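You operate a simulated robot arm through the tools that you are given. There is no shell and no other tool. Be economical: measure what you need, move in short steps, check, and stop when the job is done.

You run a simulated robot arm. Do the job below in one go: nothing can be reset, and whatever is moved stays where it is left.

TASK
Stop the short oven and turn it down to 40, put the blue pad away and show FREE.
Fine: vent shut, power stays on; pad in the drawer under the oven, drawer shut; card in the oven's pocket; the red and yellow pads stay.

The check looks at the end state, three seconds after you hand in, the way a careful person would. Anything else that was tipped, shoved, dropped, spilled or broken makes it a failure.

THE ROBOT
A 6-joint arm with a two-finger parallel gripper on a trunk, on a base that drives. Base frame: it is fixed to the floor where the robot stands at the start and does not move with it; the origin is under the middle of the robot, x ahead of it, y to its left, z up; the surface under the hand at the start is at about z = 0.451. Readings come in m, rad, newtons and seconds.
With the tool pointing down near the work surface it reaches from about 0.1 to 0.74 m from the robot's upright axis, wherever it stands. Its first joint turns from -2.897 to 2.897 rad. Places, roughly: black knob of the short oven [0.6, 0.2, 1.5]; blue pad [0, -1.25, 0.75]; blue slide handle of the short oven [0.6, 0.1, 1.4]; drawer under the short oven [0.6, -0.1, 0.5]; grey pocket on the short oven [0.7, -0.1, 1]; inside of the short oven drawer [0.7, -0.1, 0.5]; power switch of the short oven [0.7, -0.1, 1.4]; red pad (7x5x4 cm) [1.1, 0, 0.2]; short oven [1, 0.2, 0.8]; silver knob of the short oven [0.8, -0.2, 1.5]; white card [0.25, -1.5, 0.75]; yellow pad [-3.5, -4, 1.25]. Payload 3.91 kg.
The tool frame sits at the grasp point between the pads (the TCP): z along the fingers, y along the line on which they close. The tips reach 0.03 m beyond it. The gripper opens to 0.11 m. The fingers are 0.02 m wide and 0.01 m thick; the gripper's body (0.048 by 0.112 m) begins 0.055 m behind the TCP.
Orientation is that of the tool frame in the base frame, as a unit quaternion [x, y, z, w]. With the fingers straight down and closing along the base's y, the tool's x points along the base's -x, its y along +y and its z along -z.

THE INTERFACE
- The arm moves only by the tool step_arm. Its argument "deltas" is a list of rows, each a list of 6 numbers: the shift along the base's x, y, z in m, then the turn, a rotation vector about the base's x, y, z in degrees. In form: [[x, y, z, rx, ry, rz], ...]. A call has 1 to 10 rows; each row is the pose to reach, as a shift and turn from the pose commanded when the call began. "jaw" is the closure in counts, from 0 (fully open) to 255 (shut), set as the call begins (left out, the last holds). Rows are played at 5 a second. More than 0.05 m and 0.15 rad between two rows, or a gripper value outside its range, and nothing of the call is played. Where a pose cannot be reached the arm comes as near as it can. A force on the tool above 90 N (or 10 N above the force at the start of the call, whichever is more), or a blocked arm, ends the call early, and 0.2 s more pass. The fingers move at their own pace (about 0.045 m/s each) and stop on an object; they squeeze with about 37 N. The grip force told is the motor's: it shows also when the fingers shut on nothing. Time passes only in rows, and 0.2 s behind the last, so rows that repeat a pose let the fingers close. It gives the time, the measured TCP pose, the force on the tool (base axes), the opening and the grip force at its end, in the units of the frame above (readings bear some noise), with the torque about the TCP (base axes, N m) and any sound that the robot's microphone picked up.
- Cameras (640 x 400 px; columns grow to the right, rows downward): "scene" is now at [0.0242, 0.1653, 1.3467]; the picture's right is [0.11, -0.99, 0.00], its down [-0.24, -0.03, -0.97] and it looks along [0.96, 0.11, -0.24] (base axes); focal length 214 px, centre (320, 200). "wrist" rides on the gripper at [0.071, 0.022, -0.107] in the tool frame; the picture's right is [-0.29, 0.96, 0.00], its down [-0.76, -0.23, -0.61] and it looks along [-0.58, -0.18, 0.79] (tool axes); focal length 243 px, centre (320, 200). There is no depth. A picture from a camera that has moved, and an enlarged one, comes with that camera's place and axes in the base frame and with its lens. The place of the scene camera against the robot may be out by one fixed shift of up to 0.018 m in any direction.
- grab_frame(camera): a new picture of that camera. The clock stands still meanwhile.
- slide_trunk(by): slides the trunk up (or, below 0, down) by that many m; the arm and the scene camera ride with it, the base frame stays. It gives what a move gives, with no picture.
- drive_base(legs): drives the robot by 1 to 6 legs, each [ahead, left, turn to the left] in m, m and rad, along the robot's own axes; the way and the turn of a leg run together, so that a leg with both is an arc; at most 1.5 m and 3.142 rad a leg. The arm and the cameras ride along, it lands a little off, and it stops where it bumps. It gives what a move gives.
- aim_head(pan, tilt): turns the head with the scene camera to pan (to the left, within 1.501 rad either way) and tilt (down, from -0.506 to 1.204), counted from straight ahead of the robot. It gives what a move gives.
- close_up(camera, box): a new picture of the part [left, top, right, bottom] of that camera's present view, enlarged. The clock stands still meanwhile.
- hand_in(): hands the job in; it is judged then, once.

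Work in short steps. Places have to be worked out from the pictures, the camera data and where the tool is seen: move nearer, look again, correct. Check each grasp and each placing, and mend what went wrong. You have 120 turns and 82 pictures in all, those below and enlarged ones among them. Open the gripper and draw the arm clear of the work before you hand the job in, unless the task says otherwise; then end with one line.

The tools are called after "Call:" by a JSON object that holds its "op" and its "data". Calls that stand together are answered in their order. step_arm: Moves the arm, as the interface text tells. Its arguments: {"type":"object","properties":{"deltas":{"type":"array","items":{"type":"array","items":{"type":"number"}}},"jaw":{"type":"number"}},"required":["deltas"]} The other tools are called the same way: slide_trunk (by) slides the trunk up or down; drive_base (legs) drives the base; aim_head (pan, tilt) turns the head that bears the scene camera; grab_frame (camera) takes a picture; close_up (camera, box) takes an enlarged picture of a part of a camera's view; hand_in () hands the job in.

At the start:

```text
time_s: 0.0
position: [0.4707, -0.0056, 1.0002]
ee_rot: [0.0, 1.0, 0.0, 0.0]
force: [0.5, 0.1, -0.2]
moment: [-0.01, 0.02, 0.0]
gripper_width: 0.1099
grip_force: 0.0
trunk travel left (down, up): [-0.275, 0.315]
robot x, y, heading: [0.0007, 0.0011, 0.002]
head pan, tilt: [0.113, 0.241]
```

scene: 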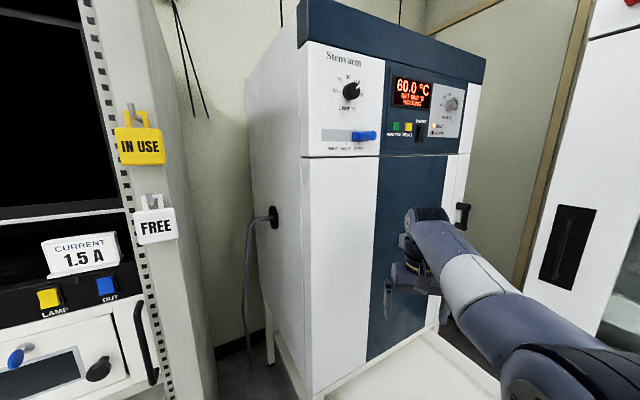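
wrist: 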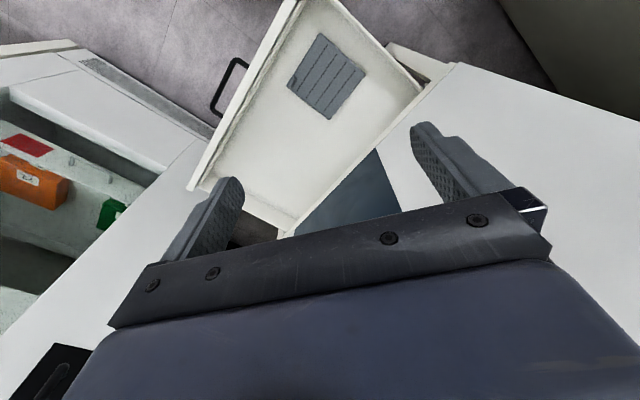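

I start with an enlarged look at the oven's panel to read the labels.

Call:
{"op": "close_up", "data": {"camera": "scene", "box": [300, 40, 500, 165]}}

Call:
{"op": "close_up", "data": {"camera": "scene", "box": [240, 150, 560, 400]}}

```text
3.20 times, centred on (400, 102) of scene
camera zoom: at [0.0242, 0.1653, 1.3467], right [0.11, -0.99, 0.0], down [-0.24, -0.03, -0.97], along [0.96, 0.11, -0.24], focal length 686 px, centre (64, 512)
```

zoom: 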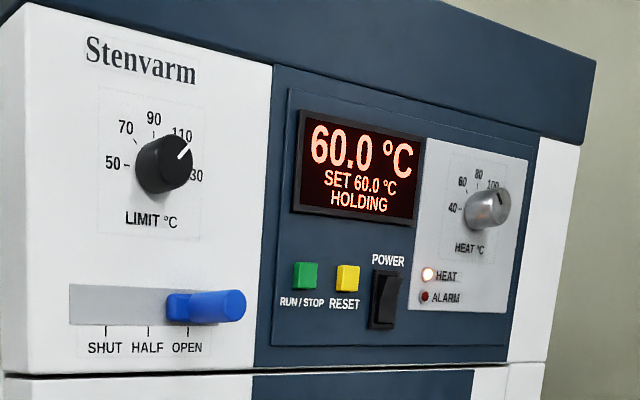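

```text
1.60 times, centred on (400, 275) of scene
camera zoom: at [0.0242, 0.1653, 1.3467], right [0.11, -0.99, 0.0], down [-0.24, -0.03, -0.97], along [0.96, 0.11, -0.24], focal length 343 px, centre (192, 80)
```

zoom: 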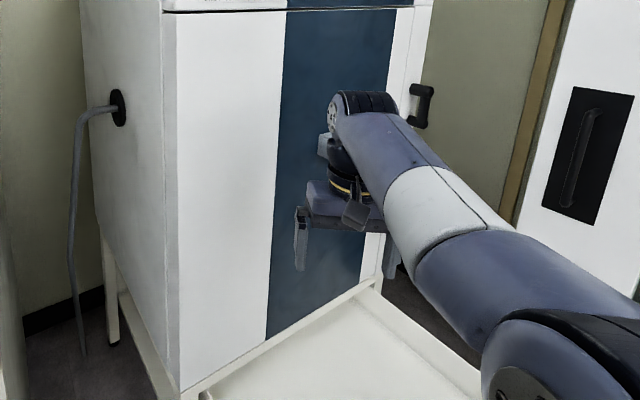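

The display shows 60 °C, HOLDING, with the vent OPEN and the drawer apparently pulled out. I look to the right for the pad and card, and then down at the drawer.

Call:
{"op": "aim_head", "data": {"pan": -1.4, "tilt": 0.45}}

Call:
{"op": "grab_frame", "data": {"camera": "scene"}}

Call:
{"op": "aim_head", "data": {"pan": 0.0, "tilt": 0.9}}

Call:
{"op": "grab_frame", "data": {"camera": "scene"}}

```text
time_s: 1.6
position: [0.4689, -0.0056, 0.9997]
ee_rot: [0.0, 1.0, -0.001, 0.0]
force: [1.2, 0.1, 0.1]
moment: [0.0, 0.0, -0.01]
gripper_width: 0.1097
grip_force: 0.1
trunk travel left (down, up): [-0.275, 0.315]
robot x, y, heading: [0.0013, 0.0047, 0.004]
head pan, tilt: [-1.4, 0.45]
```

```text
77 pictures are left
camera scene: at [-0.0529, 0.0642, 1.3272], right [-0.99, -0.17, 0.0], down [-0.07, 0.43, -0.9], along [0.15, -0.89, -0.44], focal length 214 px, centre (320, 200)
```

scene: 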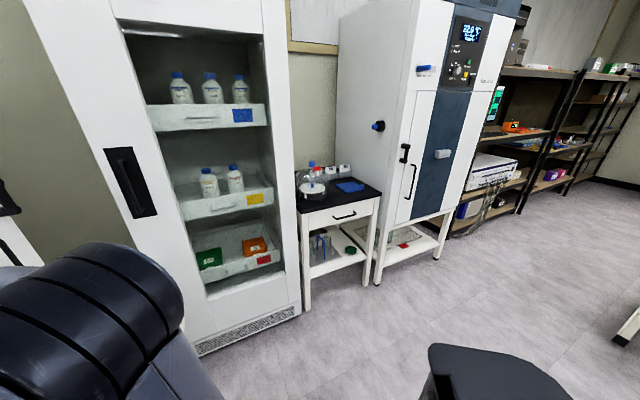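

```text
time_s: 3.1
position: [0.4699, -0.0055, 0.9996]
ee_rot: [0.0, 1.0, 0.0, 0.0]
force: [-0.3, -0.8, -0.1]
moment: [0.04, -0.01, -0.01]
gripper_width: 0.1098
grip_force: 0.1
trunk travel left (down, up): [-0.275, 0.315]
robot x, y, heading: [0.004, -0.0001, 0.001]
head pan, tilt: [0.0, 0.901]
```

```text
76 pictures are left
camera scene: at [0.007, 0.1547, 1.2888], right [0.0, -1.0, 0.0], down [-0.78, 0.0, -0.62], along [0.62, 0.0, -0.78], focal length 214 px, centre (320, 200)
```

scene: 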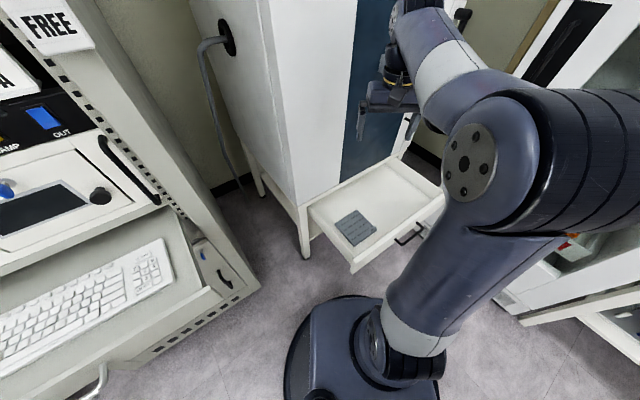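

The blue pad and cards lie on a small table between the fridge and another oven. I look back at it, enlarged.

Call:
{"op": "aim_head", "data": {"pan": -1.4, "tilt": 0.45}}

Call:
{"op": "close_up", "data": {"camera": "scene", "box": [280, 140, 408, 220]}}

Call:
{"op": "close_up", "data": {"camera": "scene", "box": [280, 140, 480, 300]}}

```text
time_s: 4.7
position: [0.4698, -0.0061, 1.0005]
ee_rot: [0.0, 1.0, 0.0, -0.001]
force: [1.0, -0.2, -0.1]
moment: [-0.02, 0.01, 0.02]
gripper_width: 0.1102
grip_force: 0.0
trunk travel left (down, up): [-0.275, 0.315]
robot x, y, heading: [-0.0012, 0.0002, -0.001]
head pan, tilt: [-1.4, 0.45]
```

```text
5.00 times, centred on (344, 180) of scene
camera zoom: at [-0.0529, 0.0642, 1.3271], right [-0.99, -0.17, 0.0], down [-0.07, 0.43, -0.9], along [0.15, -0.89, -0.44], focal length 1072 px, centre (200, 300)
```

zoom: 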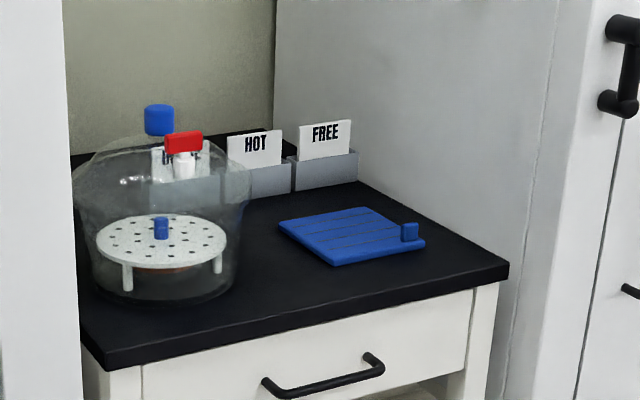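

```text
2.50 times, centred on (380, 220) of scene
camera zoom: at [-0.0529, 0.0642, 1.3271], right [-0.99, -0.17, 0.0], down [-0.07, 0.43, -0.9], along [0.15, -0.89, -0.44], focal length 536 px, centre (170, 150)
```

zoom: 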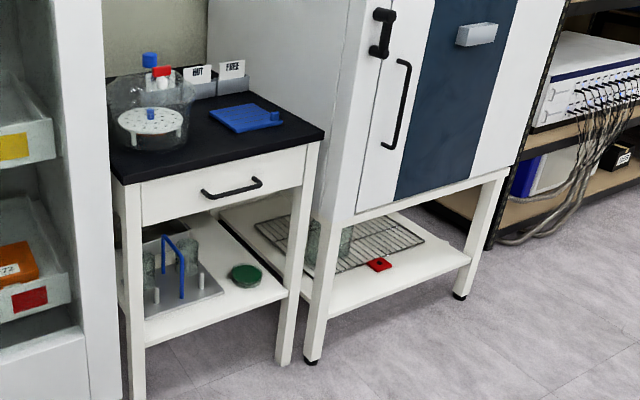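

Now I start on the oven: raise the trunk and swing the tool to aim at the oven front, whose inward direction I judge to be about 35° left of x.

Call:
{"op": "slide_trunk", "data": {"by": 0.3}}

Call:
{"op": "step_arm", "data": {"deltas": [[0, 0, 0, 0, 0, 7], [0, 0, 0, 0, 0, 14], [0, 0, 0, 0, 0, 21], [0, 0, 0, 0, 0, 28], [0, 0, 0, 0, 0, 34.8]]}}

Call:
{"op": "step_arm", "data": {"deltas": [[0, 0, 0.01, 4.57, -6.57, 0], [0, 0, 0.02, 9.13, -13.1, 0], [0, 0, 0.03, 13.7, -19.7, 0], [0, 0, 0.04, 18.3, -26.3, 0], [0, 0, 0.05, 22.8, -32.8, 0], [0, 0, 0.06, 25.7, -36.9, 0]]}}

Call:
{"op": "step_arm", "data": {"deltas": [[0, 0, 0.01, 4.57, -6.57, 0], [0, 0, 0.02, 9.13, -13.1, 0], [0, 0, 0.03, 13.7, -19.7, 0], [0, 0, 0.04, 18.3, -26.3, 0], [0, 0, 0.05, 22.8, -32.8, 0], [0, 0, 0.06, 25.7, -36.9, 0]]}}

Call:
{"op": "aim_head", "data": {"pan": 0.2, "tilt": 0.2}}

Call:
{"op": "grab_frame", "data": {"camera": "scene"}}

Call:
{"op": "grab_frame", "data": {"camera": "wrist"}}

```text
time_s: 7.7
position: [0.4701, -0.005, 1.2991]
ee_rot: [0.001, 1.0, 0.0, 0.0]
force: [0.3, -0.3, 0.4]
moment: [0.03, -0.01, -0.01]
gripper_width: 0.11
grip_force: 0.1
trunk travel left (down, up): [-0.575, 0.015]
robot x, y, heading: [-0.001, 0.0011, 0.0]
head pan, tilt: [-1.4, 0.45]
```

```text
time_s: 8.9
position: [0.4708, -0.005, 1.2995]
ee_rot: [-0.3, 0.954, 0.0, 0.0]
force: [0.0, 0.2, 0.3]
moment: [-0.02, -0.02, -0.01]
gripper_width: 0.11
grip_force: 0.1
trunk travel left (down, up): [-0.575, 0.015]
robot x, y, heading: [-0.0002, 0.0065, -0.001]
head pan, tilt: [-1.4, 0.45]
```

```text
time_s: 10.3
position: [0.47, -0.0058, 1.3606]
ee_rot: [-0.277, 0.881, 0.115, 0.365]
force: [0.3, 0.1, -0.1]
moment: [0.0, 0.01, 0.01]
gripper_width: 0.1099
grip_force: 0.0
trunk travel left (down, up): [-0.575, 0.015]
robot x, y, heading: [-0.0013, 0.0019, 0.0]
head pan, tilt: [-1.4, 0.45]
```

```text
time_s: 11.7
position: [0.4696, -0.0055, 1.4207]
ee_rot: [-0.211, 0.674, 0.213, 0.675]
force: [-0.1, -0.6, -0.1]
moment: [0.04, 0.01, 0.0]
gripper_width: 0.1099
grip_force: 0.0
trunk travel left (down, up): [-0.575, 0.015]
robot x, y, heading: [0.0008, 0.0017, -0.0]
head pan, tilt: [-1.4, 0.45]
```

```text
time_s: 13.3
position: [0.4688, -0.0054, 1.4195]
ee_rot: [-0.211, 0.676, 0.212, 0.674]
force: [0.2, -0.2, -0.2]
moment: [0.0, -0.01, 0.01]
gripper_width: 0.1097
grip_force: 0.0
trunk travel left (down, up): [-0.575, 0.015]
robot x, y, heading: [-0.0018, -0.0002, 0.004]
head pan, tilt: [0.201, 0.201]
```

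```text
73 pictures are left
camera scene: at [0.0227, 0.1733, 1.6504], right [0.2, -0.98, 0.0], down [-0.2, -0.04, -0.98], along [0.96, 0.19, -0.2], focal length 214 px, centre (320, 200)
```

scene: 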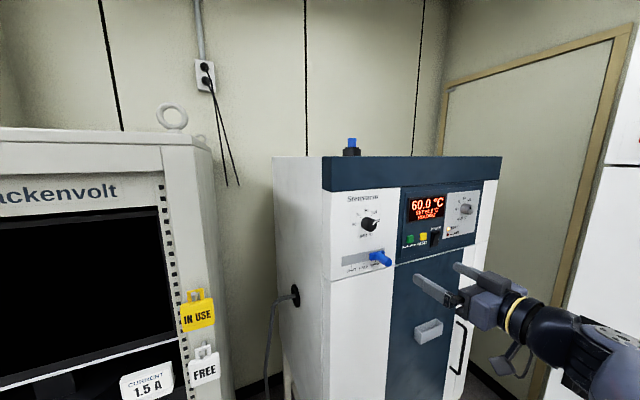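

```text
72 pictures are left
camera wrist: at [0.369, -0.0499, 1.3479], right [-0.55, 0.79, 0.29], down [-0.37, -0.54, 0.76], along [0.75, 0.31, 0.58], focal length 243 px, centre (320, 200)
```

wrist: 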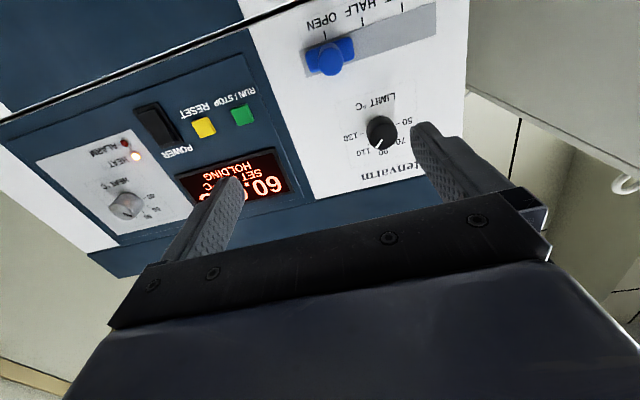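

I can see the pocket on the door and the panel. I enlarge both views to triangulate controls.

Call:
{"op": "close_up", "data": {"camera": "scene", "box": [320, 170, 512, 290]}}

Call:
{"op": "close_up", "data": {"camera": "wrist", "box": [0, 0, 460, 288]}}

```text
3.33 times, centred on (416, 230) of scene
camera zoom: at [0.0227, 0.1733, 1.6504], right [0.2, -0.98, 0.0], down [-0.2, -0.04, -0.98], along [0.96, 0.19, -0.2], focal length 715 px, centre (0, 100)
```

zoom: 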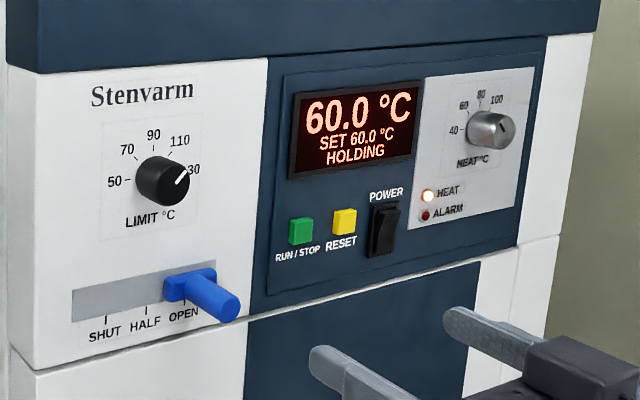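

```text
1.39 times, centred on (230, 144) of wrist
camera zoom: at [0.369, -0.0499, 1.3479], right [-0.55, 0.79, 0.29], down [-0.37, -0.54, 0.76], along [0.75, 0.31, 0.58], focal length 337 px, centre (445, 278)
```

zoom: 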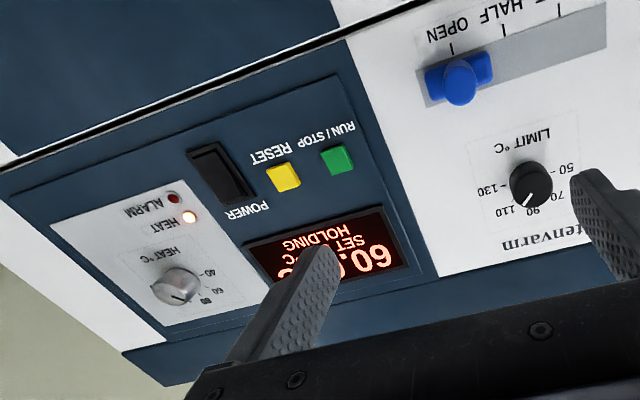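

Triangulation gives RUN/STOP at about (0.681, 0.023, 1.413), the oven's inward direction (0.839, 0.544), LIMIT knob (0.586, 0.152, 1.484), HEAT knob (0.796, -0.172, 1.481) and vent handle tip (0.578, 0.096, 1.383). I close the jaw and stand off 5 cm in front of RUN/STOP.

Call:
{"op": "step_arm", "data": {"deltas": [[0.048, -0.005, -0.002, 0, 0, -1], [0.096, -0.01, -0.004, 0, 0, -1.8], [0.13, -0.0135, -0.006, 0, 0, -1.8], [0.145, -0.015, -0.007, 0, 0, -1.8], [0.145, -0.015, -0.007, 0, 0, -1.8], [0.145, -0.015, -0.007, 0, 0, -1.8]], "jaw": 255}}

Call:
{"op": "grab_frame", "data": {"camera": "wrist"}}

Call:
{"op": "close_up", "data": {"camera": "scene", "box": [320, 170, 512, 290]}}

```text
time_s: 14.7
position: [0.614, -0.0198, 1.4135]
ee_rot: [-0.2, 0.679, 0.201, 0.677]
force: [-0.2, 0.2, 0.3]
moment: [-0.04, 0.01, 0.01]
gripper_width: 0.0
grip_force: 13.9
trunk travel left (down, up): [-0.575, 0.015]
robot x, y, heading: [0.0012, -0.0019, -0.005]
head pan, tilt: [0.201, 0.201]
```

```text
69 pictures are left
camera wrist: at [0.5129, -0.0619, 1.3411], right [-0.52, 0.8, 0.29], down [-0.38, -0.52, 0.76], along [0.76, 0.29, 0.58], focal length 243 px, centre (320, 200)
```

wrist: 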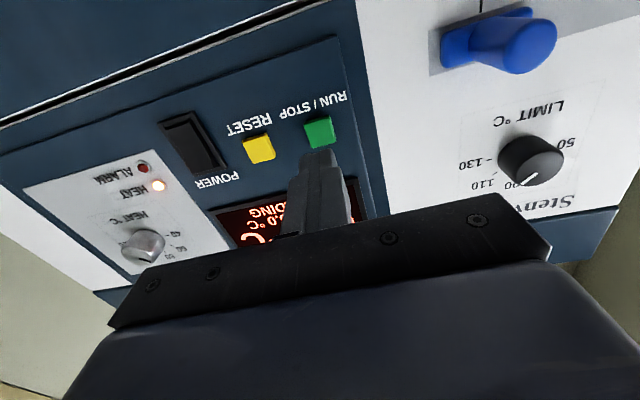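

```text
3.33 times, centred on (416, 230) of scene
camera zoom: at [0.0227, 0.1733, 1.6504], right [0.2, -0.98, 0.0], down [-0.2, -0.04, -0.98], along [0.96, 0.2, -0.2], focal length 715 px, centre (0, 100)
```

zoom: 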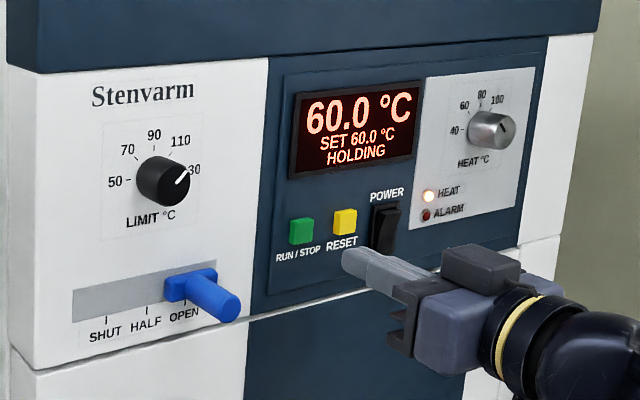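

Wrist view confirms the button's place (0.682, 0.022, 1.411). I advance to touch, press a few millimetres and draw back.

Call:
{"op": "step_arm", "data": {"deltas": [[0.021, 0.0136, -0.002, 0, 0, 0], [0.0369, 0.0239, -0.002, 0, 0, 0], [0.042, 0.0272, -0.002, 0, 0, 0], [0.0445, 0.0288, -0.002, 0, 0, 0]]}}

Call:
{"op": "close_up", "data": {"camera": "scene", "box": [320, 170, 512, 290]}}

```text
time_s: 15.7
position: [0.6596, 0.0071, 1.4115]
ee_rot: [-0.201, 0.679, 0.201, 0.677]
force: [-2.8, -1.3, -1.5]
moment: [-0.04, 0.0, 0.02]
gripper_width: 0.0001
grip_force: 36.9
trunk travel left (down, up): [-0.575, 0.015]
robot x, y, heading: [-0.0016, 0.0009, -0.0]
head pan, tilt: [0.201, 0.201]
heard: click
```

```text
3.33 times, centred on (416, 230) of scene
camera zoom: at [0.0224, 0.1731, 1.6504], right [0.2, -0.98, 0.0], down [-0.2, -0.04, -0.98], along [0.96, 0.2, -0.2], focal length 715 px, centre (0, 100)
```

zoom: 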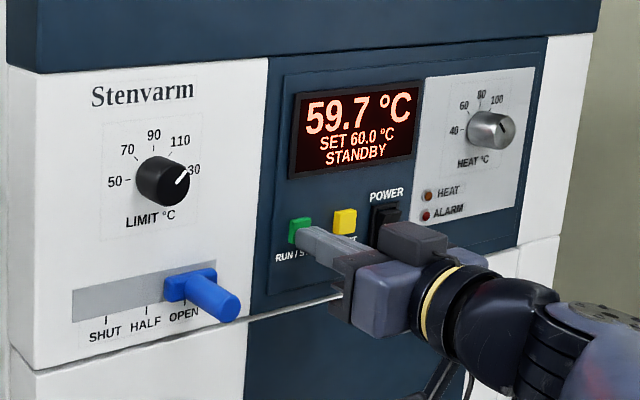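

It clicked to STANDBY, HEAT lamp out. I back off and line up open fingers on the vent handle.

Call:
{"op": "step_arm", "data": {"deltas": [[-0.04, -0.026, 0, 0, 0, 0], [-0.08, -0.052, 0, 0, 0, 0]]}}

Call:
{"op": "step_arm", "data": {"deltas": [[-0.022, 0.033, -0.01, 0, 0, 0], [-0.044, 0.066, -0.02, 0, 0, 0], [-0.066, 0.099, -0.0285, 0, 0, 0], [-0.066, 0.099, -0.0285, 0, 0, 0], [-0.066, 0.099, -0.0285, 0, 0, 0], [-0.066, 0.099, -0.0285, 0, 0, 0]], "jaw": 60}}

Call:
{"op": "grab_frame", "data": {"camera": "wrist"}}

Call:
{"op": "close_up", "data": {"camera": "scene", "box": [320, 170, 512, 290]}}

```text
time_s: 16.3
position: [0.5761, -0.042, 1.4118]
ee_rot: [-0.201, 0.678, 0.201, 0.677]
force: [0.6, -0.1, 0.5]
moment: [0.0, 0.01, 0.01]
gripper_width: 0.0002
grip_force: 36.5
trunk travel left (down, up): [-0.575, 0.015]
robot x, y, heading: [-0.0005, 0.0001, -0.001]
head pan, tilt: [0.201, 0.201]
```

```text
time_s: 17.7
position: [0.5117, 0.0554, 1.3824]
ee_rot: [-0.201, 0.679, 0.201, 0.677]
force: [-0.4, -0.7, -0.2]
moment: [0.02, 0.02, 0.02]
gripper_width: 0.0842
grip_force: 0.0
trunk travel left (down, up): [-0.575, 0.015]
robot x, y, heading: [-0.0009, -0.0034, 0.002]
head pan, tilt: [0.201, 0.201]
```

```text
66 pictures are left
camera wrist: at [0.4102, 0.0135, 1.3107], right [-0.52, 0.8, 0.29], down [-0.38, -0.52, 0.76], along [0.76, 0.29, 0.58], focal length 243 px, centre (320, 200)
```

wrist: 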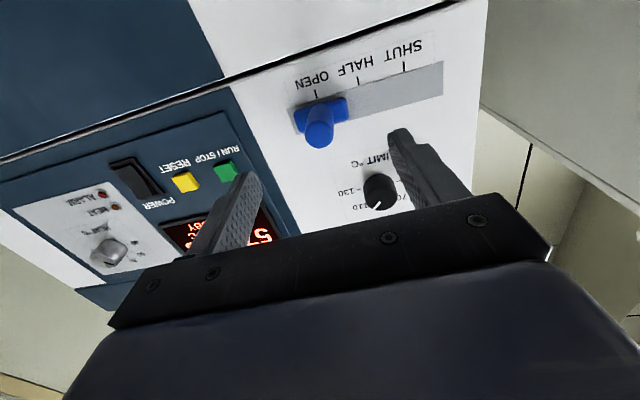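

```text
3.33 times, centred on (416, 230) of scene
camera zoom: at [0.0226, 0.1734, 1.6504], right [0.2, -0.98, 0.0], down [-0.2, -0.04, -0.98], along [0.96, 0.2, -0.2], focal length 715 px, centre (0, 100)
```

zoom: 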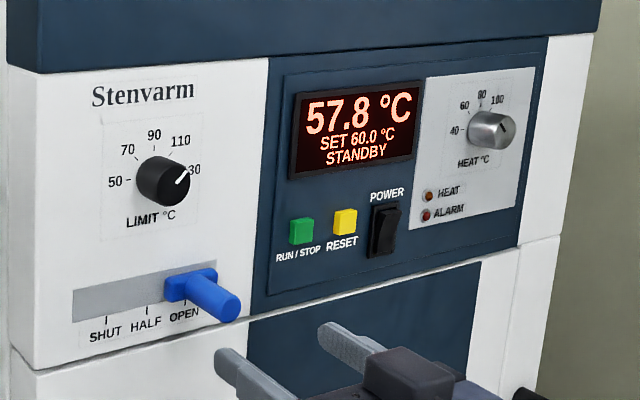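

Handle tip confirmed. I advance 7 cm and close on it.

Call:
{"op": "step_arm", "data": {"deltas": [[0.03, 0.0196, 0.001, 0, 0, 0], [0.0587, 0.0381, 0.001, 0, 0, 0]]}}

Call:
{"op": "step_arm", "data": {"deltas": [[0, 0, 0, 0, 0, 0], [0, 0, 0, 0, 0, 0], [0, 0, 0, 0, 0, 0], [0, 0, 0, 0, 0, 0], [0, 0, 0, 0, 0, 0]], "jaw": 255}}

Call:
{"op": "grab_frame", "data": {"camera": "wrist"}}

```text
time_s: 18.3
position: [0.5718, 0.094, 1.3831]
ee_rot: [-0.201, 0.679, 0.202, 0.677]
force: [0.1, -0.3, -0.1]
moment: [-0.04, 0.02, 0.01]
gripper_width: 0.0841
grip_force: 0.0
trunk travel left (down, up): [-0.575, 0.015]
robot x, y, heading: [-0.0031, 0.001, -0.002]
head pan, tilt: [0.201, 0.201]
```

```text
time_s: 19.5
position: [0.5706, 0.0949, 1.383]
ee_rot: [-0.201, 0.679, 0.201, 0.677]
force: [0.1, 0.6, -0.2]
moment: [-0.01, 0.01, 0.89]
gripper_width: 0.0233
grip_force: 45.1
trunk travel left (down, up): [-0.575, 0.015]
robot x, y, heading: [-0.0017, 0.0012, -0.001]
head pan, tilt: [0.201, 0.201]
```

```text
64 pictures are left
camera wrist: at [0.4695, 0.0513, 1.3109], right [-0.52, 0.8, 0.29], down [-0.38, -0.53, 0.76], along [0.76, 0.29, 0.58], focal length 243 px, centre (320, 200)
```

wrist: 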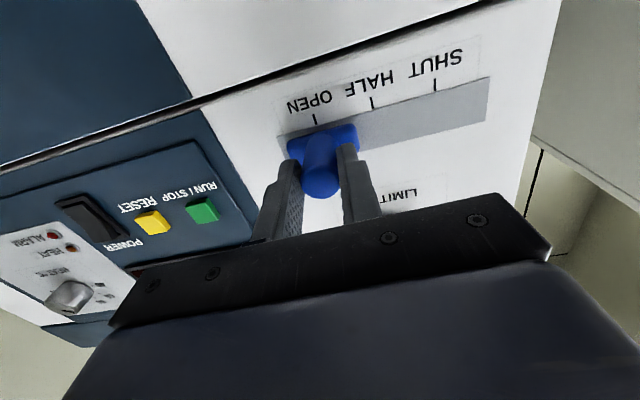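

Handle gripped. I slide it about 8 cm toward SHUT.

Call:
{"op": "step_arm", "data": {"deltas": [[-0.0109, 0.0168, 0, 0, 0, 0], [-0.0218, 0.0336, 0, 0, 0, 0], [-0.0326, 0.0503, 0, 0, 0, 0], [-0.0435, 0.0671, 0, 0, 0, 0], [-0.0435, 0.0671, 0, 0, 0, 0]]}}

Call:
{"op": "grab_frame", "data": {"camera": "wrist"}}

```text
time_s: 20.7
position: [0.5268, 0.1572, 1.3841]
ee_rot: [-0.201, 0.678, 0.202, 0.677]
force: [-28.0, -20.9, -20.3]
moment: [-0.23, 0.35, 0.91]
gripper_width: 0.0238
grip_force: 44.7
trunk travel left (down, up): [-0.575, 0.015]
robot x, y, heading: [0.0, -0.0008, 0.001]
head pan, tilt: [0.201, 0.201]
```

```text
63 pictures are left
camera wrist: at [0.4243, 0.1151, 1.3111], right [-0.52, 0.8, 0.29], down [-0.38, -0.53, 0.76], along [0.76, 0.28, 0.58], focal length 243 px, centre (320, 200)
```

wrist: 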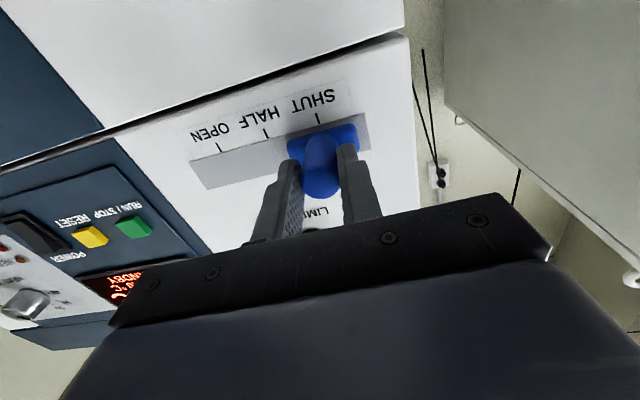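

The block sits under the SHUT tick just as it sat under OPEN before. I release and back away, and look.

Call:
{"op": "step_arm", "data": {"deltas": [[0, 0, 0, 0, 0, 0], [0, 0, 0, 0, 0, 0], [0, 0, 0, 0, 0, 0], [0, 0, 0, 0, 0, 0]], "jaw": 60}}

Call:
{"op": "step_arm", "data": {"deltas": [[-0.041, -0.028, 0, 0, 0, 0], [-0.082, -0.057, 0, 0, 0, 0]]}}

Call:
{"op": "close_up", "data": {"camera": "scene", "box": [320, 170, 512, 290]}}

```text
time_s: 21.7
position: [0.5284, 0.1603, 1.3827]
ee_rot: [-0.201, 0.678, 0.202, 0.677]
force: [-0.3, 0.7, 0.2]
moment: [0.0, 0.0, -0.02]
gripper_width: 0.0843
grip_force: 0.0
trunk travel left (down, up): [-0.575, 0.015]
robot x, y, heading: [-0.0017, -0.0026, 0.0]
head pan, tilt: [0.201, 0.201]
```

```text
refused: row 2 steps farther than a row can; nothing moved
```

```text
3.33 times, centred on (416, 230) of scene
camera zoom: at [0.0227, 0.1733, 1.6504], right [0.2, -0.98, 0.0], down [-0.2, -0.04, -0.98], along [0.96, 0.2, -0.2], focal length 715 px, centre (0, 100)
```

zoom: 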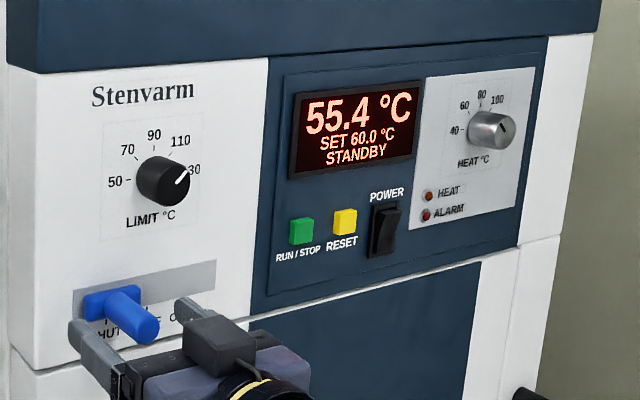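

Vent is SHUT. Now I back off and travel in front of the panel to the silver HEAT knob.

Call:
{"op": "step_arm", "data": {"deltas": [[-0.038, -0.026, 0, 0, 0, 0], [-0.075, -0.051, 0, 0, 0, 0]]}}

Call:
{"op": "step_arm", "data": {"deltas": [[0.025, -0.034, 0.01, 0, 0, 0], [0.05, -0.069, 0.02, 0, 0, 0], [0.075, -0.103, 0.03, 0, 0, 0], [0.1, -0.138, 0.04, 0, 0, 0], [0.126, -0.172, 0.05, 0, 0, 0], [0.151, -0.206, 0.06, 0, 0, 0], [0.176, -0.241, 0.07, 0, 0, 0], [0.201, -0.275, 0.08, 0, 0, 0], [0.226, -0.31, 0.09, 0, 0, 0], [0.251, -0.344, 0.098, 0, 0, 0]]}}

Call:
{"op": "grab_frame", "data": {"camera": "wrist"}}

Call:
{"op": "close_up", "data": {"camera": "scene", "box": [384, 170, 512, 250]}}

```text
time_s: 22.3
position: [0.4536, 0.1093, 1.3828]
ee_rot: [-0.202, 0.679, 0.202, 0.677]
force: [-0.2, 0.4, -0.5]
moment: [0.03, -0.02, 0.02]
gripper_width: 0.0843
grip_force: 0.0
trunk travel left (down, up): [-0.575, 0.015]
robot x, y, heading: [0.0024, 0.0023, -0.001]
head pan, tilt: [0.201, 0.201]
```

```text
time_s: 24.5
position: [0.7063, -0.2356, 1.4808]
ee_rot: [-0.2, 0.679, 0.203, 0.676]
force: [-0.8, 0.0, -0.9]
moment: [-0.04, -0.01, 0.01]
gripper_width: 0.0844
grip_force: 0.2
trunk travel left (down, up): [-0.575, 0.015]
robot x, y, heading: [-0.0033, -0.0001, -0.005]
head pan, tilt: [0.201, 0.201]
```

```text
61 pictures are left
camera wrist: at [0.604, -0.2772, 1.4084], right [-0.52, 0.8, 0.29], down [-0.38, -0.53, 0.76], along [0.76, 0.28, 0.58], focal length 243 px, centre (320, 200)
```

wrist: 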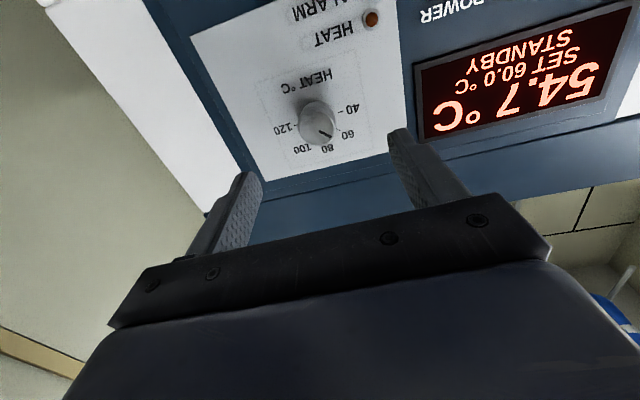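

```text
5.00 times, centred on (448, 210) of scene
camera zoom: at [0.0238, 0.1723, 1.6504], right [0.2, -0.98, 0.0], down [-0.2, -0.04, -0.98], along [0.96, 0.2, -0.2], focal length 1072 px, centre (-320, 150)
```

zoom: 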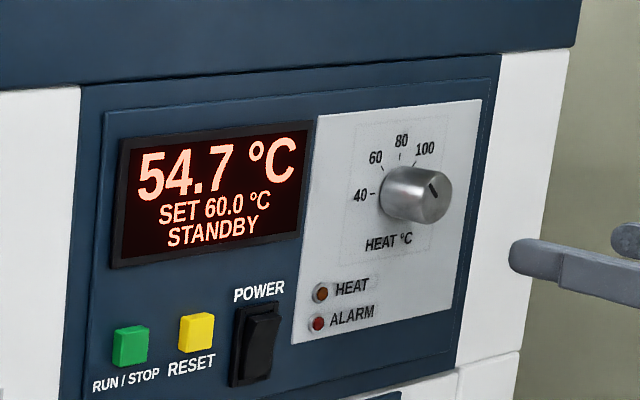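

I enlarge the wrist view on the knob to find its axis and pointer.

Call:
{"op": "close_up", "data": {"camera": "wrist", "box": [260, 60, 388, 140]}}

```text
5.00 times, centred on (324, 100) of wrist
camera zoom: at [0.604, -0.2772, 1.4084], right [-0.52, 0.8, 0.29], down [-0.38, -0.53, 0.76], along [0.76, 0.28, 0.58], focal length 1213 px, centre (300, 700)
```

zoom: 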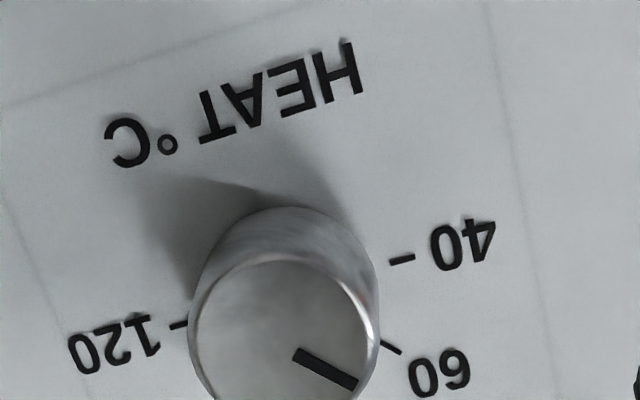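

Knob axis is near (0.803, -0.182, 1.488), about 33 mm across, pointer at 60; 40 is 45° counter-clockwise. I approach it and close.

Call:
{"op": "step_arm", "data": {"deltas": [[0.025, 0.011, 0.007, 0, 0, 0], [0.05, 0.025, 0.007, 0, 0, 0], [0.07, 0.037, 0.007, 0, 0, 0], [0.085, 0.0466, 0.007, 0, 0, 0], [0.085, 0.0466, 0.007, 0, 0, 0]]}}

Call:
{"op": "step_arm", "data": {"deltas": [[0, 0, 0, 0, 0, 0], [0, 0, 0, 0, 0, 0], [0, 0, 0, 0, 0, 0], [0, 0, 0, 0, 0, 0]], "jaw": 255}}

Call:
{"op": "grab_frame", "data": {"camera": "wrist"}}

```text
time_s: 25.7
position: [0.7672, -0.1784, 1.4766]
ee_rot: [-0.201, 0.678, 0.201, 0.677]
force: [-0.2, -0.1, 0.4]
moment: [-0.01, 0.0, 0.01]
gripper_width: 0.0839
grip_force: 0.0
out of reach, approached as far as the arm can: row 2, 3, 4, 5
trunk travel left (down, up): [-0.575, 0.015]
robot x, y, heading: [-0.0012, 0.001, -0.001]
head pan, tilt: [0.201, 0.201]
```

```text
time_s: 26.7
position: [0.7689, -0.1817, 1.4626]
ee_rot: [-0.199, 0.686, 0.204, 0.669]
force: [-17.8, -15.4, -56.7]
moment: [-0.33, 1.46, -0.3]
gripper_width: 0.0002
grip_force: 3.9
trunk travel left (down, up): [-0.575, 0.015]
robot x, y, heading: [-0.0009, -0.0019, 0.002]
head pan, tilt: [0.201, 0.201]
```

```text
58 pictures are left
camera wrist: at [0.6666, -0.2243, 1.3939], right [-0.52, 0.8, 0.3], down [-0.36, -0.53, 0.77], along [0.78, 0.29, 0.56], focal length 243 px, centre (320, 200)
```

wrist: 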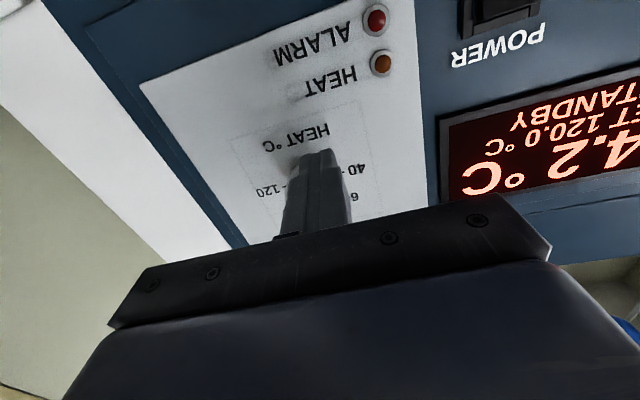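

The knob was out of reach: the fingers slid off and turned it to 120. I back straight off, and must bring the base nearer.

Call:
{"op": "step_arm", "data": {"deltas": [[-0.025, -0.017, 0, 0, 0, 0], [-0.055, -0.038, 0, 0, 0, 0], [-0.09, -0.061, 0, 0, 0, 0], [-0.12, -0.082, 0, 0, 0, 0]]}}

Call:
{"op": "close_up", "data": {"camera": "scene", "box": [384, 170, 512, 250]}}

Call:
{"op": "aim_head", "data": {"pan": -0.2, "tilt": 1.1}}

Call:
{"op": "grab_frame", "data": {"camera": "scene"}}

```text
time_s: 27.7
position: [0.6471, -0.2637, 1.475]
ee_rot: [-0.201, 0.678, 0.201, 0.678]
force: [0.3, 0.6, -0.3]
moment: [0.0, 0.02, -0.02]
gripper_width: 0.0
grip_force: 37.1
trunk travel left (down, up): [-0.575, 0.015]
robot x, y, heading: [-0.0003, -0.0029, 0.003]
head pan, tilt: [0.201, 0.201]
```

```text
5.00 times, centred on (448, 210) of scene
camera zoom: at [0.0222, 0.1731, 1.6504], right [0.2, -0.98, 0.0], down [-0.2, -0.04, -0.98], along [0.96, 0.2, -0.2], focal length 1072 px, centre (-320, 150)
```

zoom: 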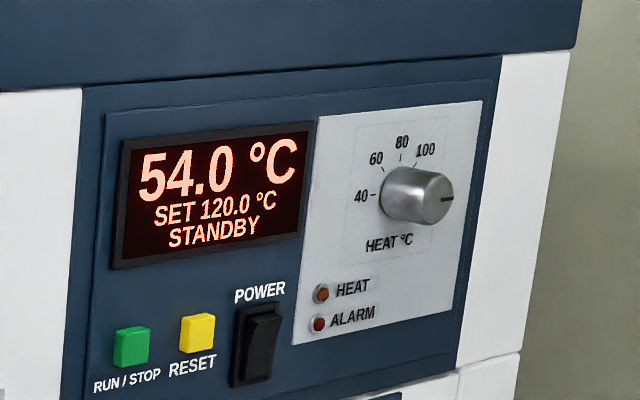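

```text
time_s: 28.9
position: [0.6492, -0.2631, 1.4739]
ee_rot: [-0.2, 0.679, 0.201, 0.678]
force: [0.3, 0.6, -0.9]
moment: [0.01, -0.01, 0.03]
gripper_width: 0.0
grip_force: 37.7
trunk travel left (down, up): [-0.575, 0.015]
robot x, y, heading: [0.0009, -0.0002, -0.0]
head pan, tilt: [-0.201, 1.1]
```

```text
56 pictures are left
camera scene: at [-0.0066, 0.1421, 1.575], right [-0.2, -0.98, 0.0], down [-0.87, 0.18, -0.45], along [0.45, -0.09, -0.89], focal length 214 px, centre (320, 200)
```

scene: 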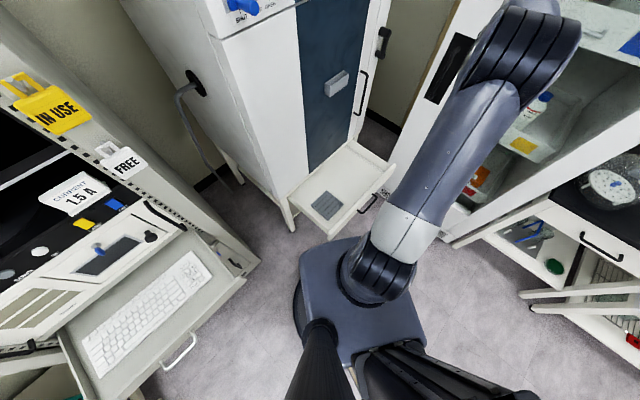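

Drawer front spans about (0.31, 0.01) to (0.64, -0.47) at z≈0.5; I can slide the base 0.25 m sideways parallel to the oven, which brings the HEAT knob within 0.66 m.

Call:
{"op": "drive_base", "data": {"legs": [[0.144, -0.204, 0]]}}

Call:
{"op": "aim_head", "data": {"pan": 0.3, "tilt": 0.2}}

Call:
{"op": "grab_frame", "data": {"camera": "scene"}}

```text
time_s: 30.5
position: [0.7567, -0.4144, 1.4756]
ee_rot: [-0.212, 0.677, 0.211, 0.672]
force: [-9.0, 5.8, -1.3]
moment: [0.01, -0.18, -0.73]
gripper_width: 0.0
grip_force: 37.2
trunk travel left (down, up): [-0.575, 0.015]
robot x, y, heading: [0.1124, -0.1609, -0.002]
head pan, tilt: [-0.201, 1.1]
stopped in leg 1: the force on the tool passed its limit at 136 N (the readings are from after the stop); the commanded pose is now the measured one
```

```text
time_s: 31.7
position: [0.7565, -0.4147, 1.4738]
ee_rot: [-0.211, 0.678, 0.209, 0.672]
force: [-8.7, 7.6, 1.6]
moment: [-0.29, -0.07, -0.79]
gripper_width: 0.0
grip_force: 37.4
trunk travel left (down, up): [-0.575, 0.015]
robot x, y, heading: [0.1174, -0.1601, 0.001]
head pan, tilt: [0.3, 0.201]
```

```text
55 pictures are left
camera scene: at [0.1317, 0.0232, 1.6502], right [0.3, -0.95, 0.0], down [-0.19, -0.06, -0.98], along [0.94, 0.29, -0.2], focal length 214 px, centre (320, 200)
```

scene: 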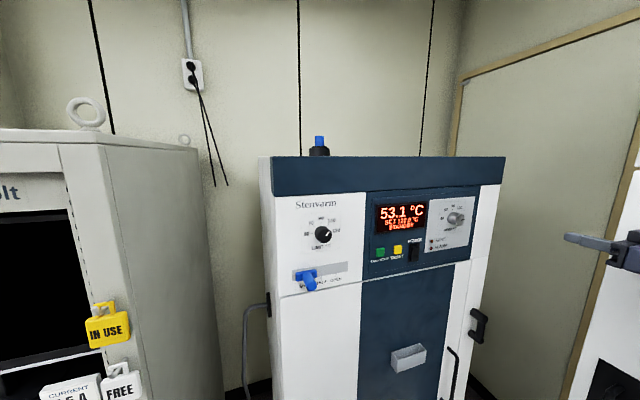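

The hand brushed the fridge side on the right. I draw the arm back to the left, along the oven front.

Call:
{"op": "step_arm", "data": {"deltas": [[-0.02, 0.03, 0, 0, 0, 0], [-0.04, 0.065, 0, 0, 0, 0], [-0.06, 0.1, 0, 0, 0, 0], [-0.07, 0.14, 0, 0, 0, 0]]}}

Call:
{"op": "aim_head", "data": {"pan": -0.6, "tilt": 0.4}}

Call:
{"op": "grab_frame", "data": {"camera": "scene"}}

```text
time_s: 32.7
position: [0.6899, -0.2753, 1.474]
ee_rot: [-0.211, 0.678, 0.21, 0.672]
force: [-0.4, 0.4, 0.7]
moment: [0.0, 0.0, -0.01]
gripper_width: 0.0
grip_force: 37.0
trunk travel left (down, up): [-0.575, 0.015]
robot x, y, heading: [0.1135, -0.1621, 0.003]
head pan, tilt: [0.3, 0.201]
```

```text
time_s: 33.9
position: [0.6907, -0.2781, 1.4728]
ee_rot: [-0.21, 0.678, 0.21, 0.672]
force: [0.4, -0.7, 0.6]
moment: [-0.01, 0.02, 0.01]
gripper_width: 0.0
grip_force: 38.0
trunk travel left (down, up): [-0.575, 0.015]
robot x, y, heading: [0.111, -0.163, 0.003]
head pan, tilt: [-0.6, 0.4]
```

```text
54 pictures are left
camera scene: at [0.1212, -0.0581, 1.6318], right [-0.56, -0.83, 0.0], down [-0.32, 0.22, -0.92], along [0.76, -0.52, -0.39], focal length 214 px, centre (320, 200)
```

scene: 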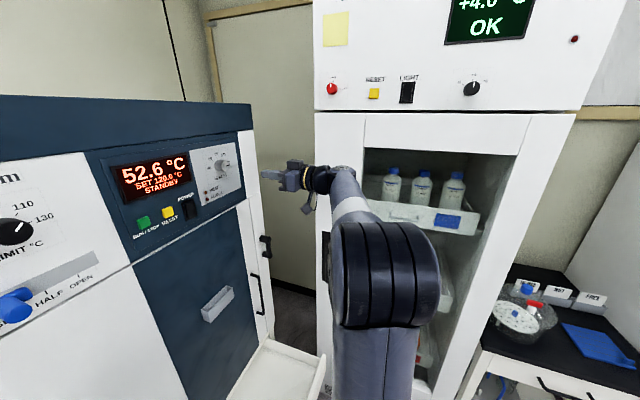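

The fridge and its contents look undisturbed. Now I open the jaw, line up on the HEAT knob axis, and pre-roll the tool 90° clockwise so the knob can be turned 180° in one grip.

Call:
{"op": "step_arm", "data": {"deltas": [[0.009, 0.011, 0.004, 6.6, 4.6, 0], [0.018, 0.022, 0.008, 13.1, 9.15, 0], [0.027, 0.033, 0.012, 19.7, 13.7, 0], [0.037, 0.044, 0.015, 26.2, 18.3, 0], [0.037, 0.044, 0.015, 32.8, 22.9, 0], [0.037, 0.044, 0.015, 36.9, 25.7, 0]], "jaw": 60}}

Call:
{"op": "step_arm", "data": {"deltas": [[0, 0, 0, 6.6, 4.6, 0], [0, 0, 0, 13.1, 9.15, 0], [0, 0, 0, 19.7, 13.7, 0], [0, 0, 0, 26.2, 18.3, 0], [0, 0, 0, 32.8, 22.9, 0], [0, 0, 0, 36.9, 25.7, 0]]}}

Call:
{"op": "grab_frame", "data": {"camera": "wrist"}}

```text
time_s: 35.3
position: [0.7268, -0.2325, 1.4874]
ee_rot: [0.063, 0.708, 0.453, 0.538]
force: [0.5, -1.1, -0.1]
moment: [-0.01, 0.07, -0.01]
gripper_width: 0.084
grip_force: 0.0
trunk travel left (down, up): [-0.575, 0.015]
robot x, y, heading: [0.1144, -0.1623, 0.003]
head pan, tilt: [-0.6, 0.4]
```

```text
time_s: 36.7
position: [0.7265, -0.233, 1.4888]
ee_rot: [0.326, 0.629, 0.627, 0.323]
force: [0.4, 0.3, 0.2]
moment: [-0.03, -0.01, 0.01]
gripper_width: 0.0841
grip_force: 0.1
trunk travel left (down, up): [-0.575, 0.015]
robot x, y, heading: [0.1126, -0.1611, -0.002]
head pan, tilt: [-0.6, 0.4]
```

```text
53 pictures are left
camera wrist: at [0.5974, -0.2383, 1.5101], right [0.17, -0.24, 0.96], down [-0.06, -0.97, -0.23], along [0.98, -0.01, -0.18], focal length 243 px, centre (320, 200)
```

wrist: 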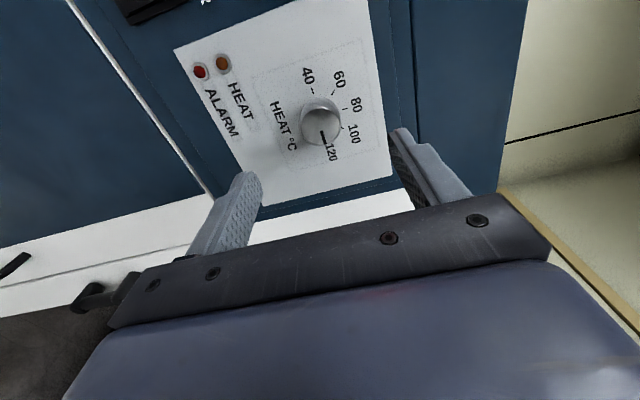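

The knob axis agrees with my estimate. I advance 8 cm and check before gripping.

Call:
{"op": "step_arm", "data": {"deltas": [[0.03, 0.0205, -0.001, 0, 0, 0], [0.055, 0.0375, -0.001, 0, 0, 0], [0.0665, 0.0455, -0.001, 0, 0, 0], [0.0665, 0.0455, -0.001, 0, 0, 0]]}}

Call:
{"op": "grab_frame", "data": {"camera": "wrist"}}

```text
time_s: 37.7
position: [0.7923, -0.1868, 1.4887]
ee_rot: [0.327, 0.629, 0.627, 0.323]
force: [0.7, -0.9, 0.5]
moment: [0.0, -0.01, -0.01]
gripper_width: 0.0842
grip_force: 0.1
trunk travel left (down, up): [-0.575, 0.015]
robot x, y, heading: [0.1148, -0.1559, 0.0]
head pan, tilt: [-0.6, 0.4]
```

```text
52 pictures are left
camera wrist: at [0.6641, -0.1927, 1.5102], right [0.17, -0.24, 0.96], down [-0.06, -0.97, -0.23], along [0.98, -0.02, -0.18], focal length 243 px, centre (320, 200)
```

wrist: 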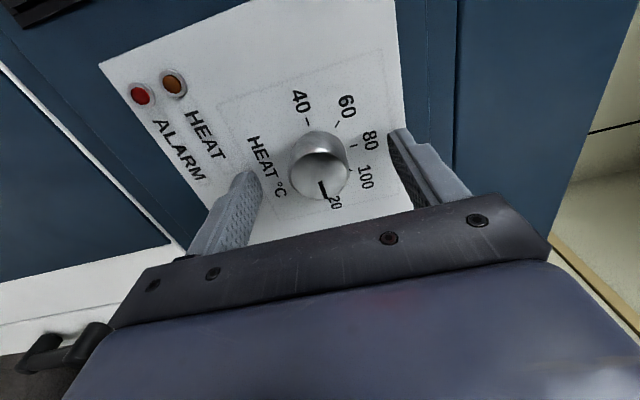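

Fingers straddle the knob, no contact. Closing.

Call:
{"op": "step_arm", "data": {"deltas": [[0, 0, 0, 0, 0, 0], [0, 0, 0, 0, 0, 0], [0, 0, 0, 0, 0, 0], [0, 0, 0, 0, 0, 0]], "jaw": 255}}

```text
time_s: 38.7
position: [0.7931, -0.187, 1.488]
ee_rot: [0.326, 0.63, 0.627, 0.323]
force: [-2.8, -0.1, -6.3]
moment: [0.23, -0.34, -0.02]
gripper_width: 0.0354
grip_force: 41.7
trunk travel left (down, up): [-0.575, 0.015]
robot x, y, heading: [0.1131, -0.1584, 0.004]
head pan, tilt: [-0.6, 0.4]
```

Knob held at 35 mm. I turn it counter-clockwise 90° in two calls and read the display.

Call:
{"op": "step_arm", "data": {"deltas": [[0, 0, 0, -6.6, -4.6, 0], [0, 0, 0, -13.1, -9.15, 0], [0, 0, 0, -19.7, -13.7, 0], [0, 0, 0, -26.2, -18.3, 0], [0, 0, 0, -32.8, -22.9, 0], [0, 0, 0, -36.9, -25.7, 0]]}}

Call:
{"op": "step_arm", "data": {"deltas": [[0, 0, 0, -6.6, -4.6, 0], [0, 0, 0, -13.1, -9.15, 0], [0, 0, 0, -19.7, -13.7, 0], [0, 0, 0, -26.2, -18.3, 0], [0, 0, 0, -32.8, -22.9, 0], [0, 0, 0, -36.9, -25.7, 0]]}}

Call:
{"op": "aim_head", "data": {"pan": 0.3, "tilt": 0.2}}

Call:
{"op": "close_up", "data": {"camera": "scene", "box": [360, 160, 520, 260]}}

```text
time_s: 40.1
position: [0.7925, -0.1862, 1.4888]
ee_rot: [0.062, 0.708, 0.452, 0.539]
force: [1.0, -0.6, 2.5]
moment: [0.74, -1.02, 0.07]
gripper_width: 0.0356
grip_force: 44.7
trunk travel left (down, up): [-0.575, 0.015]
robot x, y, heading: [0.1125, -0.1594, -0.001]
head pan, tilt: [-0.6, 0.4]
```

```text
time_s: 41.5
position: [0.7929, -0.1866, 1.4883]
ee_rot: [-0.211, 0.677, 0.209, 0.673]
force: [4.6, 1.0, 10.1]
moment: [0.72, -0.98, 1.02]
gripper_width: 0.0358
grip_force: 44.8
trunk travel left (down, up): [-0.575, 0.015]
robot x, y, heading: [0.1115, -0.1618, 0.001]
head pan, tilt: [-0.6, 0.4]
```

```text
time_s: 42.7
position: [0.7928, -0.1866, 1.4887]
ee_rot: [-0.21, 0.678, 0.21, 0.673]
force: [6.8, 2.0, 18.7]
moment: [0.04, -0.1, 0.77]
gripper_width: 0.0357
grip_force: 45.9
trunk travel left (down, up): [-0.575, 0.015]
robot x, y, heading: [0.1159, -0.1619, 0.001]
head pan, tilt: [0.3, 0.201]
```

```text
4.00 times, centred on (440, 210) of scene
camera zoom: at [0.1331, 0.0222, 1.6504], right [0.3, -0.96, 0.0], down [-0.19, -0.06, -0.98], along [0.94, 0.29, -0.2], focal length 858 px, centre (-160, 160)
```

zoom: 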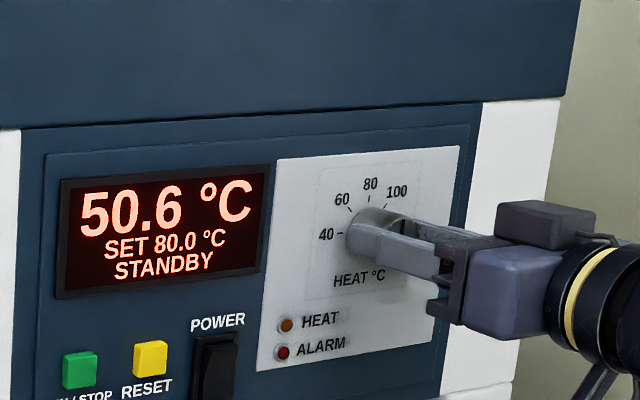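

SET follows the knob exactly (80 after 90°). I turn another 90°.

Call:
{"op": "step_arm", "data": {"deltas": [[0, 0, 0, -6.6, -4.6, 0], [0, 0, 0, -13.1, -9.15, 0], [0, 0, 0, -19.7, -13.7, 0], [0, 0, 0, -26.2, -18.3, 0], [0, 0, 0, -32.8, -22.9, 0], [0, 0, 0, -36.9, -25.7, 0]]}}

Call:
{"op": "step_arm", "data": {"deltas": [[0, 0, 0, -6.6, -4.6, 0], [0, 0, 0, -13.1, -9.15, 0], [0, 0, 0, -19.7, -13.7, 0], [0, 0, 0, -26.2, -18.3, 0], [0, 0, 0, -32.8, -22.9, 0], [0, 0, 0, -36.9, -25.7, 0]]}}

Call:
{"op": "close_up", "data": {"camera": "scene", "box": [360, 160, 520, 260]}}

```text
time_s: 44.1
position: [0.7926, -0.1861, 1.4885]
ee_rot: [-0.451, 0.545, -0.066, 0.703]
force: [6.9, -0.5, 18.8]
moment: [0.28, -0.47, 1.24]
gripper_width: 0.0357
grip_force: 45.0
trunk travel left (down, up): [-0.575, 0.015]
robot x, y, heading: [0.1112, -0.1623, 0.0]
head pan, tilt: [0.3, 0.201]
```

```text
time_s: 45.5
position: [0.792, -0.1856, 1.4873]
ee_rot: [-0.623, 0.33, -0.331, 0.627]
force: [6.3, -0.4, 19.5]
moment: [0.34, 0.4, 0.66]
gripper_width: 0.0358
grip_force: 45.1
trunk travel left (down, up): [-0.575, 0.015]
robot x, y, heading: [0.1161, -0.1619, 0.002]
head pan, tilt: [0.3, 0.201]
```

```text
4.00 times, centred on (440, 210) of scene
camera zoom: at [0.133, 0.0218, 1.6505], right [0.3, -0.95, 0.0], down [-0.19, -0.06, -0.98], along [0.94, 0.29, -0.2], focal length 858 px, centre (-160, 160)
```

zoom: 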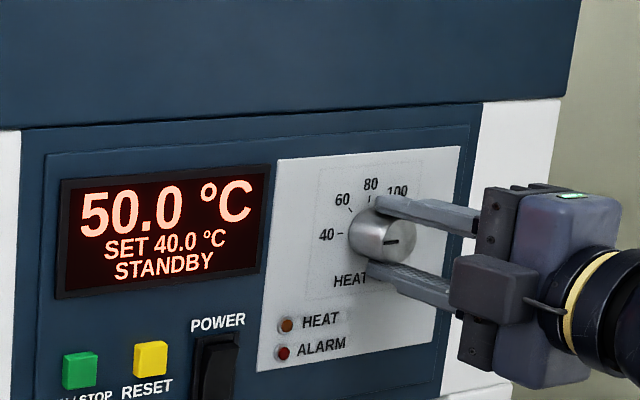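

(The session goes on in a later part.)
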